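You operate a simulated robot arm through the tools that you are given. There is no shell and no other tool. Be economical: measure what you need, move in short steps, check, and stop when the job is done.

Carry out the task below with a simulated robot arm. There is one attempt and no reset: what you move stays moved.

TASK
Take the teal egg cup and leave it in the cream bowl. Then take the pink muffin and put it on top of the crumb sweeper.

It is judged by the outcome, as a careful person would: the job done as asked, and still so three seconds after it is handed in. It fails if anything else is knocked over, pushed out of place, dropped, spilled or broken.

THE ROBOT
A 6-joint arm with a two-finger parallel gripper, fixed in place. Base frame: the origin is at the foot of the arm, x ahead of it, y to its left, z up; the work surface is at about z = 0.75. Lengths are in m, angles in rad, forces in N, time in s.
With the tool pointing down near the work surface it reaches from about 0.18 to 0.64 m from the base axis. Its first joint turns from -1.152 to 1.152 rad. Payload 2.7 kg.
Tool frame: the origin (TCP) lies between the finger pads and is the grasp point; the fingertips stand 0.023 m ahead of it; z points along the fingers, y is the line along which they close. The gripper opens to 0.094 m. The fingers are 0.038 m wide and 0.01 m thick; the gripper's body (0.054 by 0.096 m) begins 0.039 m behind the TCP.
Orientation is that of the tool frame in the base frame, as a unit quaternion [w, x, y, z]. With the fingers straight down and closing along the base's y, the tool's x points along the base's -x, its y along +y and its z along -z.

THE INTERFACE
- The arm moves only by the tool step_arm. Its argument "increments" is a list of rows, each a list of 6 numbers: the shift along the base's x, y, z in m, then the turn, a rotation vector about the base's x, y, z in rad. In form: [[dx, dy, dz, rx, ry, rz], ...]. A call has 1 to 8 rows; each row is the pose to reach, as a shift and turn from the pose commanded when the call began. "gripper" is the opening, from 0 (shut) to 1 (fully open), set as the call begins (left out, the last holds). A row lasts 0.2 s, in which the tool goes at most 0.05 m and 0.15 rad; a call with a longer step from one row to the next is refused whole, and so is a gripper value outside its range. A pose out of reach is approached as far as the arm can. The call stops where the force on the tool passes 40 N (or 10 N more than at its start, if that is more) or the arm is blocked; 0.2 s more then pass. The fingers move at their own pace (about 0.045 m/s each) and stop on an object; they squeeze with about 20 N. The grip force told is the motor's: it shows also when the fingers shut on nothing. Time passes only in rows, and 0.2 s behind the last, so rows that repeat a pose let the fingers close. It gives the time, the measured TCP pose, the force on the tool (base axes), the opening and the grip force at its end, in the units of the frame above (readings bear some noise).
- Cameras (640 x 400 px; columns grow to the right, rows downward): "scene" is fixed at [0.0842, -0.4554, 1.3852]; the picture's right is [0.57, -0.82, 0.00], its down [-0.61, -0.42, -0.67] and it looks along [0.55, 0.38, -0.74] (base axes); focal length 368 px, centre (320, 200). "wrist" rides on the gripper at [-0.039, 0, -0.044] in the tool frame; the picture's right is [0.00, -1.00, 0.00], its down [0.97, 0.00, -0.24] and it looks along [0.24, 0.00, 0.97] (tool axes); focal length 218 px, centre (320, 200).
- get_image(camera): a new picture of that camera. No time passes.
- point_at(camera, pixels): for up to 12 pixels [column, row] of the newest picture of that camera ("zoom" is the newest enlarged one), the place [x, y, z] in the base frame of the surface seen there, good to about 0.002 m. No time passes.
- close_up(camera, box): a new picture of the part [left, top, right, bottom] of that camera's present view, enlarged. No time passes.
- finish_job(): hands the job in; it is judged then, once.

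Work in short steps. Measure before you move; look again where a grasp or a placing could have gone wrong, and mend it. You have 80 turns and 34 pictures in all, the two below and enlarged ones among them. Open the gripper and draw the arm clear of the work before you hand the job in, unless the task says otherwise; then end with one line.

The tools are called after ">>>" as name(argument=value, ...) on one line, values as JSON. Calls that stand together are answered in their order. step_arm: Moves the arm, as the interface text tells. Its arguments: {"type":"object","properties":{"increments":{"type":"array","items":{"type":"array","items":{"type":"number"}}},"gripper":{"type":"number"}},"required":["increments"]} The other tools are called the same way: get_image (camera) takes a picture; point_at (camera, pixels) gives the place of the surface under pixels of a picture; close_up (camera, box) takes an enlarged picture of a part of a camera's view; finish_job () hands the job in.

At the start:

```text
time: 0.0
eef_pos: [0.3885, -0.145, 0.99]
tool_rot: [0.0, 0.001, 1.0, 0.0]
contact_force: [0.5, -0.6, -0.8]
finger_gap: 0.0941
gripper_force: 0.1
```

scene: 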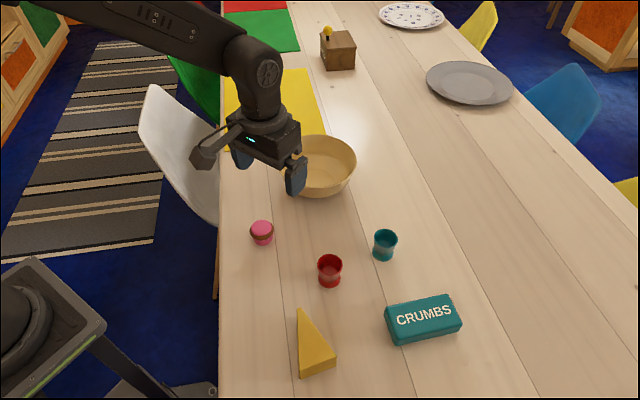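
wrist: 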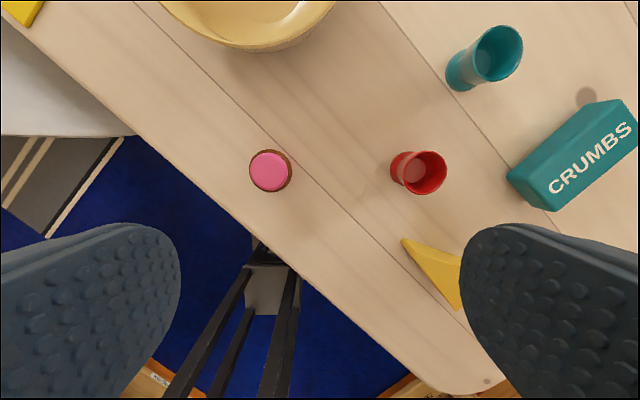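

The scene shows the teal cup near (384,245), the bowl near (322,165), the muffin at (261,232) and the crumb sweeper at (423,318). I'll enlarge and measure.

>>> close_up(camera="scene", box=[220, 120, 480, 380])

>>> point_at(camera="scene", pixels=[[375, 236], [397, 236], [385, 231], [385, 243], [383, 258], [261, 222], [261, 243], [324, 180], [354, 165], [321, 196], [322, 137], [423, 305]])

>>> point_at(camera="wrist", pixels=[[270, 170], [250, 170], [291, 170], [270, 150], [270, 191], [500, 52], [478, 55], [522, 50], [460, 85], [262, 15], [420, 172]])

```text
1.54 times, centred on (350, 250) of scene
```

zoom: 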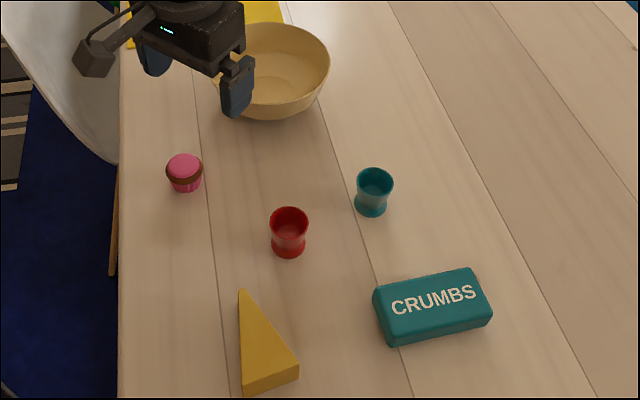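

```text
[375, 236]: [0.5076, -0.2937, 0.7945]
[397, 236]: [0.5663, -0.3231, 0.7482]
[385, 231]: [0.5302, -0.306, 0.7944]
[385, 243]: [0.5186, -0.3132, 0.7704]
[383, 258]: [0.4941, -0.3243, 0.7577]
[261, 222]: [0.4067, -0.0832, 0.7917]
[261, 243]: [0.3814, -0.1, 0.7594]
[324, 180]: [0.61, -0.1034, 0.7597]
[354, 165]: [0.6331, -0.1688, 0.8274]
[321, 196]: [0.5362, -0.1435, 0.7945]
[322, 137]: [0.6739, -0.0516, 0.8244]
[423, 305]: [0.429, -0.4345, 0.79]
```

```text
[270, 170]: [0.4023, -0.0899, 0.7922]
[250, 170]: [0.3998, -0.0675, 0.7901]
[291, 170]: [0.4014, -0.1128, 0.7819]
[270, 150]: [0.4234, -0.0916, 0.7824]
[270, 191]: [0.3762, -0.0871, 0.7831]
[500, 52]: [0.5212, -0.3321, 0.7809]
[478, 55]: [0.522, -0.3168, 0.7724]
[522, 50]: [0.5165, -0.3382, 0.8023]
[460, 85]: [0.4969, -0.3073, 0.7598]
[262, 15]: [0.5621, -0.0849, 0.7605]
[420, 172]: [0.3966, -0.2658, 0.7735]
```

The cup centre is around (0.51, -0.317) with its rim at z≈0.797. I'll measure the zoom picture more finely for the cup, bowl and sweeper.

>>> point_at(camera="zoom", pixels=[[358, 180], [391, 180], [374, 170], [374, 193], [371, 214], [374, 181], [327, 75], [280, 118], [300, 29], [270, 25], [285, 80], [250, 108]])

>>> point_at(camera="zoom", pixels=[[377, 292], [468, 270], [490, 305], [388, 328], [433, 299], [184, 158], [170, 170], [200, 170], [185, 190], [288, 215], [288, 255]])

```text
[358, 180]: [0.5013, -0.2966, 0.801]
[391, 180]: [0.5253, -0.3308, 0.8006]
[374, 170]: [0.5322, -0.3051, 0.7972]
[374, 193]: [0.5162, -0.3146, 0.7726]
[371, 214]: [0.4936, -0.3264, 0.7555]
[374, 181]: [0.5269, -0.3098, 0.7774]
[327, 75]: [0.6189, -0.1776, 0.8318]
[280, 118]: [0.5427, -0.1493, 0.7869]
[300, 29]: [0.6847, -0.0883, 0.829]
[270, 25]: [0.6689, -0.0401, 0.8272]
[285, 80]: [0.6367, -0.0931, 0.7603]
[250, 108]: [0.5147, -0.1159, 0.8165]
```

```text
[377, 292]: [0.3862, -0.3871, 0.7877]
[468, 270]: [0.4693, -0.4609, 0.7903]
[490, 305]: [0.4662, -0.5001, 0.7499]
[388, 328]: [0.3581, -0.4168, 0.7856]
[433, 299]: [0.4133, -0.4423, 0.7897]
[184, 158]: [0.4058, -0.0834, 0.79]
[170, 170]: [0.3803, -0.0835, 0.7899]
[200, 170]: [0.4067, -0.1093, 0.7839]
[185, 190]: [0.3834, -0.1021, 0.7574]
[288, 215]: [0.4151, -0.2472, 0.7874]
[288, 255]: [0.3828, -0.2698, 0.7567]
```

Cup centre ≈ (0.513, -0.314) with its rim at z 0.80. Bowl centre ≈ (0.599, -0.092), radius about 0.087. I'll move above the cup.

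>>> step_arm(gripper=1, increments=[[0.021, -0.028, -0.015, 0, 0, 0], [0.042, -0.056, -0.03, 0, 0, 0], [0.063, -0.084, -0.045, 0, 0, 0], [0.084, -0.113, -0.06, 0, 0, 0], [0.105, -0.141, -0.075, 0, 0, 0], [0.1245, -0.169, -0.09, 0, 0, 0], [0.1245, -0.169, -0.09, 0, 0, 0]])

>>> get_image(camera="wrist")

```text
time: 1.6
eef_pos: [0.5127, -0.3144, 0.9011]
tool_rot: [0.0, 0.0, 1.0, 0.0]
contact_force: [0.5, 0.6, 0.1]
finger_gap: 0.0941
gripper_force: 0.1
```

```text
30 pictures are left
```

wrist: 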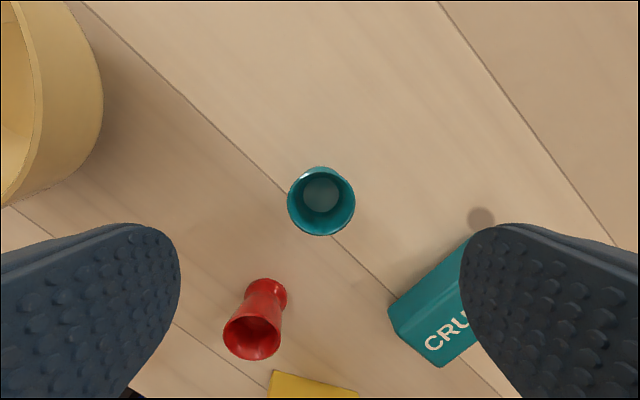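

The cup sits centred at column 321 between the fingers, with both sides clear. I'll descend to z≈0.783.

>>> step_arm(increments=[[0, 0, -0.04, 0, 0, 0], [0, 0, -0.08, 0, 0, 0], [0, 0, -0.105, 0, 0, 0], [0, 0, -0.118, 0, 0, 0], [0, 0, -0.118, 0, 0, 0]])

>>> step_arm(gripper=0, increments=[[0, 0, 0, 0, 0, 0], [0, 0, 0, 0, 0, 0], [0, 0, 0, 0, 0, 0], [0, 0, 0, 0, 0, 0], [0, 0, 0, 0, 0, 0]])

>>> get_image(camera="wrist")

```text
time: 2.8
eef_pos: [0.5121, -0.315, 0.7808]
tool_rot: [0.0, 0.0, 1.0, 0.0]
contact_force: [0.2, 0.5, -0.1]
finger_gap: 0.094
gripper_force: 0.1
```

```text
time: 4.0
eef_pos: [0.5138, -0.3141, 0.7818]
tool_rot: [-0.001, 0.0, 1.0, 0.0]
contact_force: [0.3, 0.8, -0.7]
finger_gap: 0.047
gripper_force: 20.1
```

```text
29 pictures are left
```

wrist: 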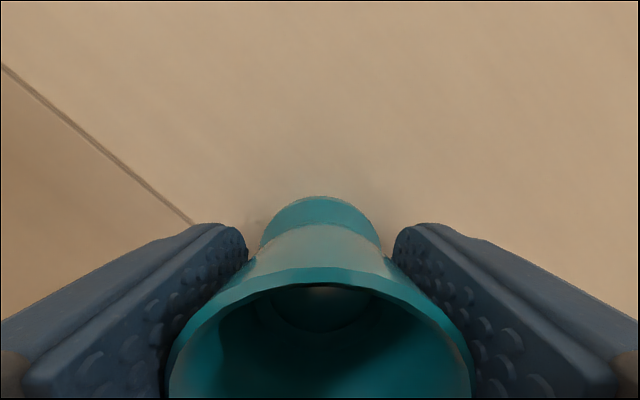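

Gripped at 0.047 m with 20 N. I'll lift it straight up.

>>> step_arm(increments=[[0, 0, 0.02, 0, 0, 0], [0, 0, 0.05, 0, 0, 0], [0, 0, 0.09, 0, 0, 0], [0, 0, 0.13, 0, 0, 0], [0, 0, 0.13, 0, 0, 0]])

>>> get_image(camera="scene")

```text
time: 5.2
eef_pos: [0.5123, -0.3108, 0.9128]
tool_rot: [0.0, 0.001, 1.0, 0.0]
contact_force: [-0.3, 0.7, -0.5]
finger_gap: 0.0
gripper_force: 19.9
```

```text
28 pictures are left
```

scene: 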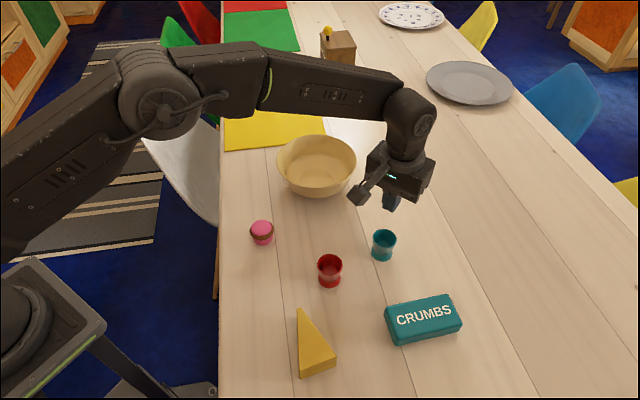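

The gap reads 0.0: the cup slipped out but still stands at about (383,245). I'll check its profile closely before trying again.

>>> close_up(camera="scene", box=[352, 220, 416, 270])

>>> get_image(camera="wrist")

```text
8.00 times, centred on (384, 245) of scene
```

zoom: 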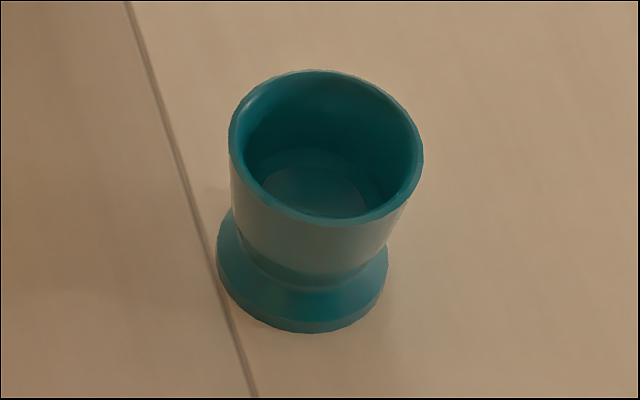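

```text
26 pictures are left
```

wrist: 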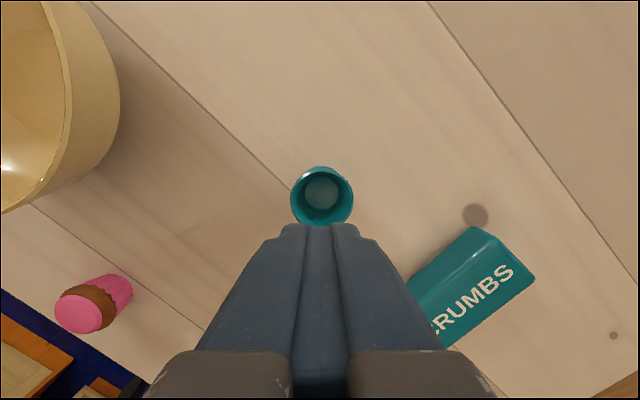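

The cup has a slightly conical body, a waist low down and a flared base. I'll measure the waist, rim and base heights.

>>> point_at(camera="zoom", pixels=[[232, 130], [420, 155], [330, 73], [310, 222], [310, 240], [308, 262], [306, 280], [304, 296], [303, 318], [302, 330], [222, 250], [386, 275]])

>>> point_at(camera="wrist", pixels=[[322, 169], [294, 190], [350, 190], [322, 192]])

```text
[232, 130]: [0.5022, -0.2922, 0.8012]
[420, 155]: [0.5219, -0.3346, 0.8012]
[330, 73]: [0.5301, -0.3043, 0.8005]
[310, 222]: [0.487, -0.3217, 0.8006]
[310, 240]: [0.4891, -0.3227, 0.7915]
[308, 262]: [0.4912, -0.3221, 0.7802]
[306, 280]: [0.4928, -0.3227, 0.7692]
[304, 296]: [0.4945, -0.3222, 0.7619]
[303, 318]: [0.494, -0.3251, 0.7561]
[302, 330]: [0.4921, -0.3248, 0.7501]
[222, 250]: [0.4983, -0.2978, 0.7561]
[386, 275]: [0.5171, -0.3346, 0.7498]
```

```text
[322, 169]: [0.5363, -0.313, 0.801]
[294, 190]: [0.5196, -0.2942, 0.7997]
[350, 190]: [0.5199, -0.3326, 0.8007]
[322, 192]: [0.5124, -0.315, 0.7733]
```

The rim (z 0.801, diameter 0.047) was at the upper edge of the pads, and the vertical pads only touch the rim. I'll regrasp higher with the rim near the pad middle, and lift gently.

>>> step_arm(gripper=1, increments=[[-0.002, 0.0005, 0, 0, 0, 0], [-0.002, 0.0005, 0, 0, 0, 0], [-0.002, 0.0005, 0, 0, 0, 0], [-0.002, 0.0005, -0.02, 0, 0, 0], [-0.002, 0.0005, -0.06, 0, 0, 0], [-0.002, 0.0005, -0.1, 0, 0, 0], [-0.002, 0.0005, -0.117, 0, 0, 0], [-0.002, 0.0005, -0.117, 0, 0, 0]])

>>> step_arm(gripper=0, increments=[[0, 0, 0, 0, 0, 0], [0, 0, 0, 0, 0, 0], [0, 0, 0, 0, 0, 0], [0, 0, 0, 0, 0, 0], [0, 0, 0, 0, 0, 0], [0, 0, 0, 0, 0, 0]])

>>> step_arm(increments=[[0, 0, 0.002, 0, 0, 0], [0, 0, 0.005, 0, 0, 0], [0, 0, 0.008, 0, 0, 0], [0, 0, 0.01, 0, 0, 0]])

>>> get_image(camera="wrist")

```text
time: 7.0
eef_pos: [0.5104, -0.3155, 0.7943]
tool_rot: [0.001, 0.0, 1.0, -0.001]
contact_force: [0.4, -1.0, -0.5]
finger_gap: 0.094
gripper_force: 0.1
```

```text
time: 8.4
eef_pos: [0.5098, -0.3142, 0.7941]
tool_rot: [0.001, 0.0, 1.0, -0.001]
contact_force: [-0.2, -0.1, 0.4]
finger_gap: 0.0469
gripper_force: 20.1
```

```text
time: 9.4
eef_pos: [0.5109, -0.3137, 0.8051]
tool_rot: [0.0, 0.0, 1.0, 0.0]
contact_force: [0.1, 0.1, -1.4]
finger_gap: 0.0468
gripper_force: 20.2
```

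```text
25 pictures are left
```

wrist: 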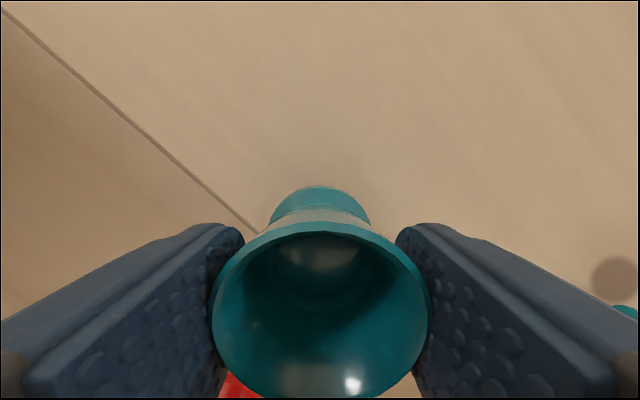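

The grip holds at 0.047 and the force z reads -1.4, which suggests the cup's weight. I'll lift gently a little more and check.

>>> step_arm(increments=[[0, 0, 0.003, 0, 0, 0], [0, 0, 0.008, 0, 0, 0], [0, 0, 0.013, 0, 0, 0], [0, 0, 0.018, 0, 0, 0], [0, 0, 0.02, 0, 0, 0]])

>>> close_up(camera="scene", box=[336, 190, 432, 270])

>>> get_image(camera="wrist")

```text
time: 10.6
eef_pos: [0.5133, -0.3149, 0.8265]
tool_rot: [0.0, 0.001, 1.0, 0.0]
contact_force: [-0.1, 0.1, -0.4]
finger_gap: 0.0465
gripper_force: 20.2
```

```text
5.00 times, centred on (384, 230) of scene
```

zoom: 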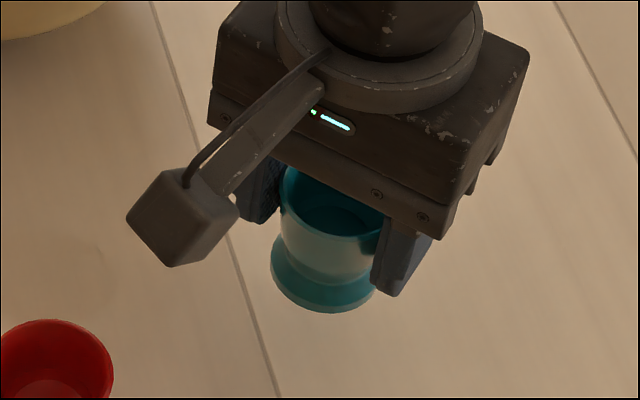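

```text
23 pictures are left
```

wrist: 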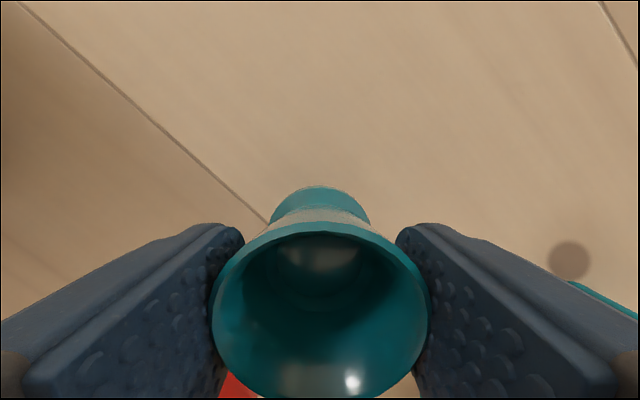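

The cup is clearly off the table and hasn't slipped between pictures. I'll lift to about 0.92 and move toward the bowl.

>>> step_arm(increments=[[0, 0, 0.015, 0, 0, 0], [0, 0, 0.035, 0, 0, 0], [0, 0, 0.055, 0, 0, 0], [0, 0, 0.075, 0, 0, 0], [0, 0, 0.09, 0, 0, 0], [0, 0, 0.1, 0, 0, 0]])

>>> step_arm(increments=[[0.006, 0.016, 0, 0, 0, 0], [0.018, 0.046, 0, 0, 0, 0], [0.031, 0.08, 0, 0, 0, 0], [0.045, 0.115, 0, 0, 0, 0], [0.059, 0.15, 0, 0, 0, 0], [0.072, 0.184, 0, 0, 0, 0], [0.082, 0.21, 0, 0, 0, 0], [0.086, 0.22, 0, 0, 0, 0]])

>>> get_image(camera="wrist")

>>> get_image(camera="scene")

```text
time: 12.0
eef_pos: [0.5124, -0.3154, 0.9252]
tool_rot: [0.0, 0.0, 1.0, 0.0]
contact_force: [-0.9, -0.2, -0.4]
finger_gap: 0.0469
gripper_force: 19.8
```

```text
time: 13.8
eef_pos: [0.5982, -0.0928, 0.9239]
tool_rot: [0.0, 0.001, 1.0, 0.0]
contact_force: [0.1, -0.2, -0.5]
finger_gap: 0.0468
gripper_force: 19.8
```

```text
22 pictures are left
```

wrist: 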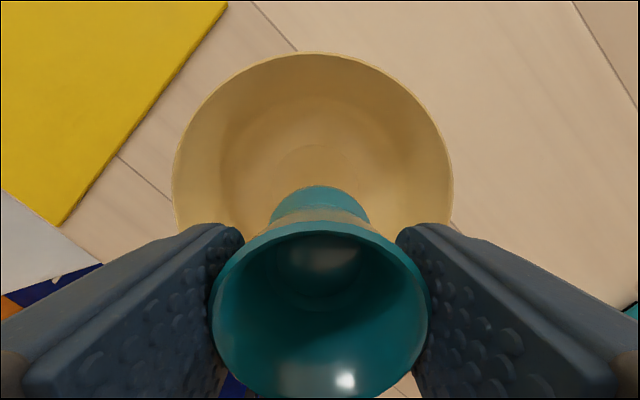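

```text
21 pictures are left
```

scene: 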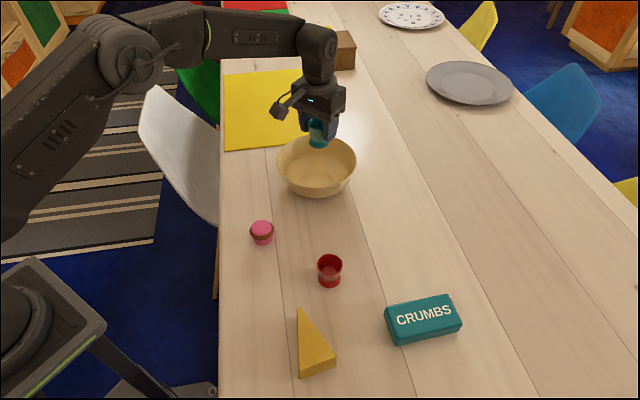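

The cup is held over the bowl; I'll measure the bowl's rim from this view to confirm its centre.

>>> point_at(camera="wrist", pixels=[[313, 54], [176, 190], [450, 190], [210, 110], [415, 110], [313, 160], [260, 180], [313, 100]])

>>> point_at(camera="scene", pixels=[[279, 160], [355, 160], [300, 177], [335, 177], [318, 172], [318, 182]])

```text
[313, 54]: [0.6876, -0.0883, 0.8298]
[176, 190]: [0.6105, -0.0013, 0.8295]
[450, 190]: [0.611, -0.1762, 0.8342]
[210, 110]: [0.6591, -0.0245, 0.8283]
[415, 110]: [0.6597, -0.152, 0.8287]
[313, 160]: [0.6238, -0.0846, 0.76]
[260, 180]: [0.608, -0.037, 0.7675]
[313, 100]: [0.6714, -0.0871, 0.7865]
```

```text
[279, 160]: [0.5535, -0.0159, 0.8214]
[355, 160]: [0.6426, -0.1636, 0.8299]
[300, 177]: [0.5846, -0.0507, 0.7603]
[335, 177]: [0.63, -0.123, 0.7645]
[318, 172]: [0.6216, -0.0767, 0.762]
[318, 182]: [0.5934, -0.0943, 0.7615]
```

Bowl centre ≈ (0.600, -0.0885), with a flat floor at z≈0.7605. The cup should touch at TCP ≈ 0.805, so I'll descend to 0.806.

>>> step_arm(increments=[[0.002, 0.004, -0.02, 0, 0, 0], [0.002, 0.004, -0.05, 0, 0, 0], [0.002, 0.004, -0.08, 0, 0, 0], [0.002, 0.004, -0.105, 0, 0, 0], [0.002, 0.004, -0.115, 0, 0, 0], [0.002, 0.004, -0.119, 0, 0, 0], [0.002, 0.004, -0.119, 0, 0, 0]])

>>> get_image(camera="wrist")

```text
time: 15.4
eef_pos: [0.5998, -0.0899, 0.8059]
tool_rot: [-0.001, 0.0, 1.0, 0.0]
contact_force: [0.2, -0.6, -1.0]
finger_gap: 0.047
gripper_force: 20.0
```

```text
20 pictures are left
```

wrist: 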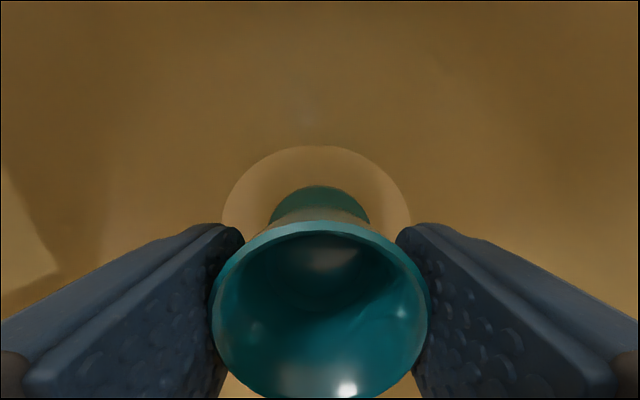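

Nearly on the floor and centred. I'll go down 2 mm more slowly.

>>> step_arm(increments=[[0, 0, -0.001, 0, 0, 0], [0, 0, -0.002, 0, 0, 0], [0, 0, -0.002, 0, 0, 0]])

```text
time: 16.2
eef_pos: [0.5996, -0.0887, 0.8064]
tool_rot: [0.002, 0.0, 1.0, -0.002]
contact_force: [-1.0, 2.4, 10.1]
finger_gap: 0.0467
gripper_force: 20.1
```

Force z has risen to 10 N, so the cup is on the floor. I'll open partway and look.

>>> step_arm(gripper=0.75, increments=[[0, 0, 0.001, 0, 0, 0], [0, 0, 0.001, 0, 0, 0], [0, 0, 0.001, 0, 0, 0]])

>>> step_arm(increments=[[0, 0, 0.02, 0, 0, 0], [0, 0, 0.05, 0, 0, 0], [0, 0, 0.09, 0, 0, 0], [0, 0, 0.12, 0, 0, 0], [0, 0, 0.12, 0, 0, 0]])

>>> get_image(camera="wrist")

```text
time: 17.0
eef_pos: [0.6001, -0.0904, 0.8058]
tool_rot: [0.0, 0.0, 1.0, 0.0]
contact_force: [0.1, 0.4, 0.0]
finger_gap: 0.0703
gripper_force: 0.2
```

```text
time: 18.2
eef_pos: [0.5997, -0.0918, 0.9248]
tool_rot: [0.0, 0.001, 1.0, -0.001]
contact_force: [0.3, -0.5, -0.4]
finger_gap: 0.0705
gripper_force: 0.1
```

```text
19 pictures are left
```

wrist: 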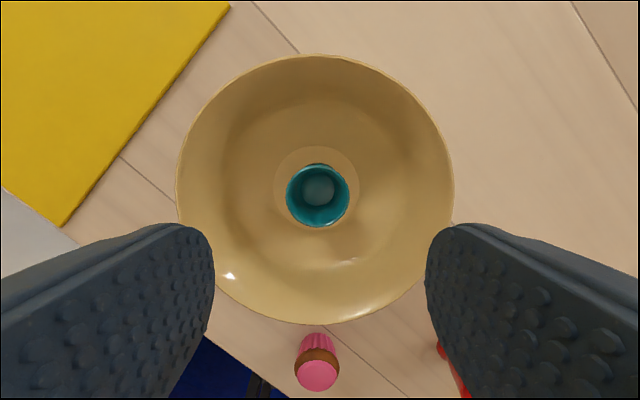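

The cup stands upright in the middle of the bowl. Next I'll move over the muffin at about (0.400, -0.090).

>>> step_arm(gripper=1, increments=[[-0.03, 0, 0, 0, 0, 0], [-0.07, 0, 0, 0, 0, 0], [-0.11, 0, 0, 0, 0, 0], [-0.15, 0, 0, 0, 0, 0], [-0.185, 0, 0, 0, 0, 0], [-0.2, 0, 0, 0, 0, 0], [-0.2, 0, 0, 0, 0, 0]])

>>> get_image(camera="wrist")

>>> close_up(camera="scene", box=[360, 270, 488, 370])

```text
time: 19.8
eef_pos: [0.3987, -0.0877, 0.923]
tool_rot: [0.0, 0.001, 1.0, 0.0]
contact_force: [0.0, 0.1, 0.3]
finger_gap: 0.0938
gripper_force: 0.0
```

```text
18 pictures are left
```

wrist: 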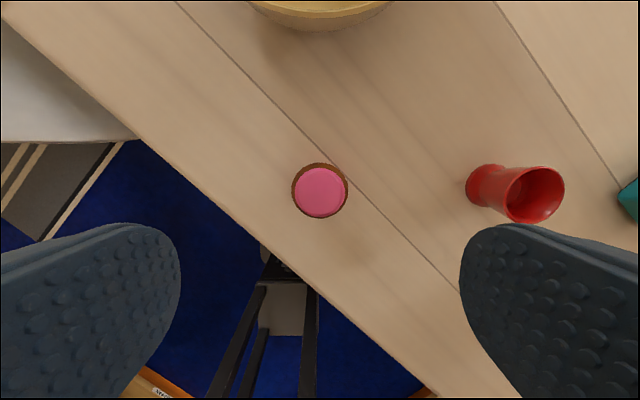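

```text
4.00 times, centred on (424, 320) of scene
```

zoom: 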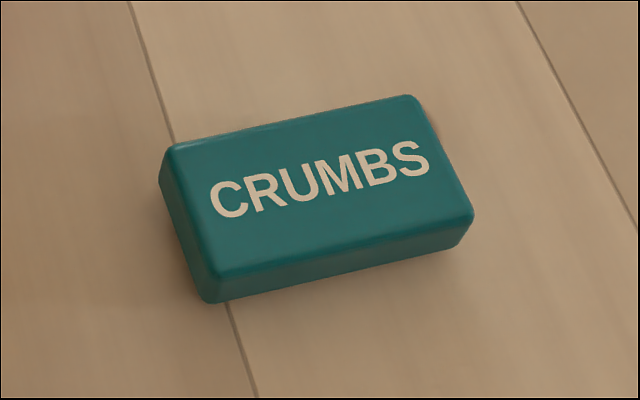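

The muffin is at (320,190), centred between the fingers. I'll measure it and the sweeper's top.

>>> point_at(camera="wrist", pixels=[[320, 190], [293, 190], [346, 190], [320, 164], [320, 217]])

>>> point_at(camera="zoom", pixels=[[175, 150], [410, 100], [468, 210], [210, 275], [320, 185], [290, 130], [340, 240], [190, 215], [440, 160]])

```text
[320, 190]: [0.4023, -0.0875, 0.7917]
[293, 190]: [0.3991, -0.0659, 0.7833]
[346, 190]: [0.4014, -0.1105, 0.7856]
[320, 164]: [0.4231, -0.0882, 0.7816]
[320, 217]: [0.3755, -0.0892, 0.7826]
```

```text
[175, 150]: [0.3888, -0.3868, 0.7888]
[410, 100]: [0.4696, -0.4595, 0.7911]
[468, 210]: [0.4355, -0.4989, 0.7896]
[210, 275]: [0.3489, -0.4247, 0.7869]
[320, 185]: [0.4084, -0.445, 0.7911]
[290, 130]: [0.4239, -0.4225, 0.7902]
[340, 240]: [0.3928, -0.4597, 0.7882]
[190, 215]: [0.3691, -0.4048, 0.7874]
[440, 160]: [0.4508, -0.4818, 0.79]
```

Muffin centre is (0.3995, -0.088), widest at z≈0.782. The sweeper's top centre is (0.411, -0.4425) at z≈0.790. I'll descend and grip.

>>> step_arm(increments=[[0, 0.001, -0.04, 0, 0, 0], [0, 0.001, -0.08, 0, 0, 0], [0, 0.001, -0.12, 0, 0, 0], [0, 0.001, -0.138, 0, 0, 0], [0, 0.001, -0.144, 0, 0, 0], [0, 0.001, -0.144, 0, 0, 0]])

>>> step_arm(gripper=0, increments=[[0, 0, 0, 0, 0, 0], [0, 0, 0, 0, 0, 0], [0, 0, 0, 0, 0, 0], [0, 0, 0, 0, 0, 0], [0, 0, 0, 0, 0, 0], [0, 0, 0, 0, 0, 0]])

>>> step_arm(increments=[[0, 0, 0.003, 0, 0, 0], [0, 0, 0.008, 0, 0, 0], [0, 0, 0.014, 0, 0, 0], [0, 0, 0.02, 0, 0, 0], [0, 0, 0.02, 0, 0, 0]])

>>> get_image(camera="wrist")

```text
time: 21.2
eef_pos: [0.3994, -0.0902, 0.7789]
tool_rot: [-0.001, 0.0, 1.0, -0.001]
contact_force: [-0.9, -0.5, -1.1]
finger_gap: 0.0939
gripper_force: 0.1
```

```text
time: 22.6
eef_pos: [0.3988, -0.0892, 0.7806]
tool_rot: [0.0, 0.0, 1.0, 0.0]
contact_force: [0.3, -0.9, 0.1]
finger_gap: 0.0484
gripper_force: 20.4
```

```text
time: 23.8
eef_pos: [0.3991, -0.09, 0.8016]
tool_rot: [0.0, 0.0, 1.0, -0.001]
contact_force: [-0.2, -0.1, 0.0]
finger_gap: 0.0484
gripper_force: 19.8
```

```text
16 pictures are left
```

wrist: 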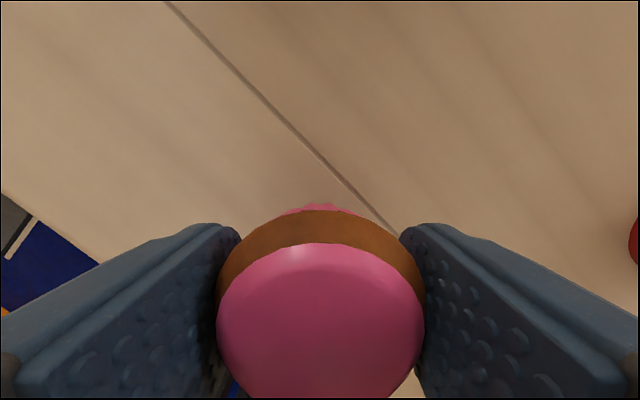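

The muffin is held (gap 0.048). I'll lift to 0.90 and carry it over to the sweeper.

>>> step_arm(increments=[[0, 0, 0.015, 0, 0, 0], [0, 0, 0.035, 0, 0, 0], [0, 0, 0.06, 0, 0, 0], [0, 0, 0.085, 0, 0, 0], [0, 0, 0.1, 0, 0, 0]])

>>> step_arm(increments=[[0.001, -0.015, 0, 0, 0, 0], [0.002, -0.04, 0, 0, 0, 0], [0.003, -0.07, 0, 0, 0, 0], [0.004, -0.1, 0, 0, 0, 0], [0.005, -0.13, 0, 0, 0, 0], [0.006, -0.155, 0, 0, 0, 0], [0.006, -0.175, 0, 0, 0, 0], [0.006, -0.18, 0, 0, 0, 0]])

>>> step_arm(increments=[[0.0, -0.015, 0, 0, 0, 0], [0.001, -0.04, 0, 0, 0, 0], [0.002, -0.07, 0, 0, 0, 0], [0.003, -0.1, 0, 0, 0, 0], [0.004, -0.13, 0, 0, 0, 0], [0.005, -0.155, 0, 0, 0, 0], [0.005, -0.17, 0, 0, 0, 0], [0.005, -0.174, 0, 0, 0, 0]])

>>> get_image(camera="wrist")

>>> get_image(camera="scene")

```text
time: 25.0
eef_pos: [0.4, -0.0882, 0.9015]
tool_rot: [0.0, 0.0, 1.0, 0.0]
contact_force: [-0.1, -1.0, -1.1]
finger_gap: 0.0483
gripper_force: 20.3
```

```text
time: 26.8
eef_pos: [0.406, -0.2692, 0.9013]
tool_rot: [0.0, 0.0, 1.0, 0.0]
contact_force: [0.2, 0.0, -1.5]
finger_gap: 0.0483
gripper_force: 19.9
```

```text
time: 28.6
eef_pos: [0.4108, -0.4433, 0.9002]
tool_rot: [0.0, 0.0, 1.0, 0.0]
contact_force: [0.3, -0.3, 0.0]
finger_gap: 0.0483
gripper_force: 20.0
```

```text
15 pictures are left
```

wrist: 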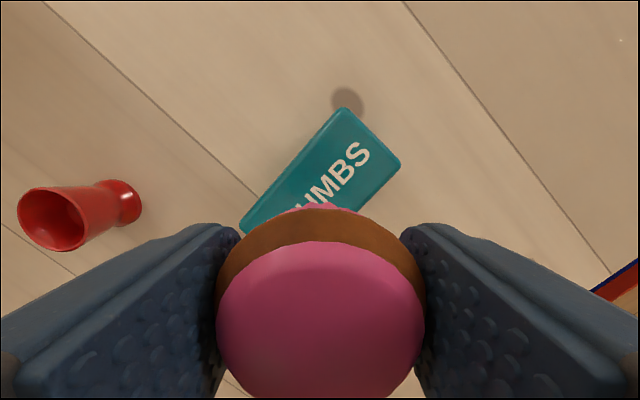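

```text
14 pictures are left
```

scene: 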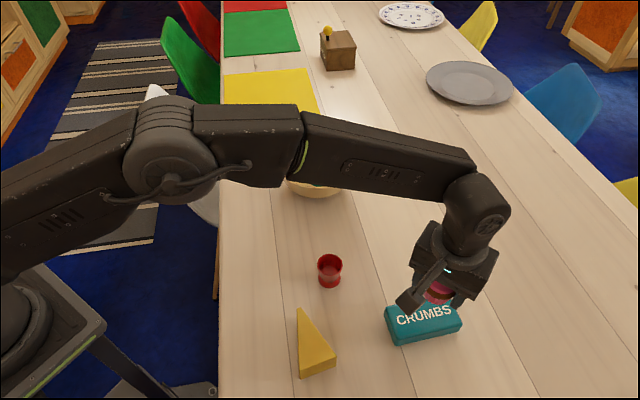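

Above the sweeper. Contact is expected at TCP ≈ 0.82, so I'll descend to 0.825 and then creep down.

>>> step_arm(increments=[[0, 0, -0.02, 0, 0, 0], [0, 0, -0.045, 0, 0, 0], [0, 0, -0.065, 0, 0, 0], [0, 0, -0.075, 0, 0, 0], [0, 0, -0.076, 0, 0, 0]])

>>> step_arm(increments=[[0, 0, -0.001, 0, 0, 0], [0, 0, -0.002, 0, 0, 0], [0, 0, -0.003, 0, 0, 0], [0, 0, -0.003, 0, 0, 0]])

>>> get_image(camera="wrist")

```text
time: 29.8
eef_pos: [0.4097, -0.4445, 0.8253]
tool_rot: [0.0, 0.0, 1.0, 0.0]
contact_force: [-0.6, 0.5, -0.1]
finger_gap: 0.0483
gripper_force: 19.8
```

```text
time: 30.8
eef_pos: [0.4111, -0.4431, 0.823]
tool_rot: [0.0, 0.0, 1.0, 0.0]
contact_force: [0.0, 0.0, -1.2]
finger_gap: 0.0481
gripper_force: 20.0
```

```text
13 pictures are left
```

wrist: 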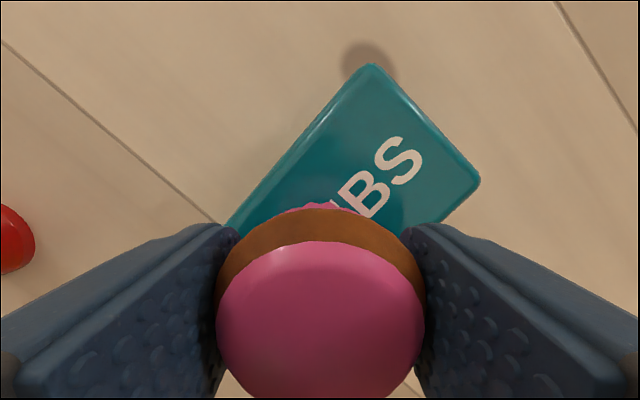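

No contact yet at 0.822, so I'll creep down further.

>>> step_arm(increments=[[0, 0, -0.0005, 0, 0, 0], [0, 0, -0.001, 0, 0, 0], [0, 0, -0.001, 0, 0, 0]])

```text
time: 31.6
eef_pos: [0.4108, -0.4447, 0.8207]
tool_rot: [0.0, 0.0, 1.0, 0.0]
contact_force: [-0.1, 0.5, 0.1]
finger_gap: 0.048
gripper_force: 20.3
```

>>> step_arm(increments=[[0, 0, -0.0005, 0, 0, 0], [0, 0, -0.001, 0, 0, 0], [0, 0, -0.001, 0, 0, 0]])

```text
time: 32.4
eef_pos: [0.4101, -0.4439, 0.8204]
tool_rot: [0.0, -0.001, 1.0, 0.0]
contact_force: [-1.9, 0.2, 3.2]
finger_gap: 0.0484
gripper_force: 20.3
```

Force z is now +3.2 N, so the muffin is resting on the sweeper. I'll release it and rise.

>>> step_arm(gripper=1, increments=[[0, 0, 0, 0, 0, 0], [0, 0, 0, 0, 0, 0], [0, 0, 0, 0, 0, 0], [0, 0, 0, 0, 0, 0]])

>>> step_arm(increments=[[0, 0, 0.02, 0, 0, 0], [0, 0, 0.05, 0, 0, 0], [0, 0, 0.09, 0, 0, 0], [0, 0, 0.13, 0, 0, 0], [0, 0, 0.15, 0, 0, 0]])

>>> step_arm(increments=[[-0.005, 0.03, 0, 0, 0, 0], [-0.01, 0.07, 0, 0, 0, 0], [-0.015, 0.11, 0, 0, 0, 0], [-0.02, 0.15, 0, 0, 0, 0], [-0.025, 0.19, 0, 0, 0, 0], [-0.03, 0.23, 0, 0, 0, 0], [-0.035, 0.26, 0, 0, 0, 0]])

>>> get_image(camera="scene")

>>> get_image(camera="wrist")

```text
time: 33.4
eef_pos: [0.4112, -0.4434, 0.8191]
tool_rot: [0.0, -0.001, 1.0, 0.0]
contact_force: [-0.3, -0.3, -0.5]
finger_gap: 0.094
gripper_force: 0.0
```

```text
time: 34.6
eef_pos: [0.409, -0.4425, 0.9667]
tool_rot: [0.0, -0.001, 1.0, -0.001]
contact_force: [-0.3, -0.4, -0.3]
finger_gap: 0.0941
gripper_force: 0.1
```

```text
time: 36.2
eef_pos: [0.3755, -0.1836, 0.968]
tool_rot: [0.001, 0.0, 1.0, -0.001]
contact_force: [0.0, 0.7, -0.3]
finger_gap: 0.094
gripper_force: 0.1
```

```text
12 pictures are left
```

scene: 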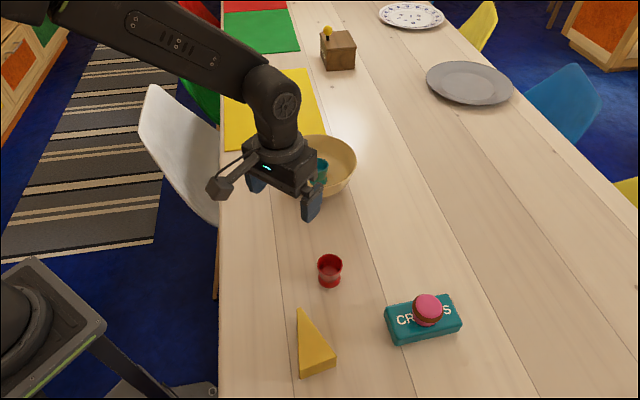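

```text
11 pictures are left
```

wrist: 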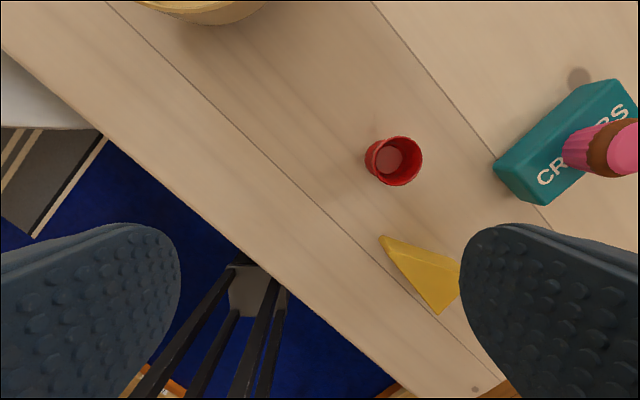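

The muffin stands upright on the sweeper at (427,308), the cup is in the bowl, and nothing else has moved. The arm is clear, so I'll hand in.

>>> finish_job()

```text
The job is handed in.
```

The teal egg cup is standing in the cream bowl and the pink muffin is on top of the crumb sweeper; the cup slipped out of my first grasp but stayed upright, and nothing else was disturbed.
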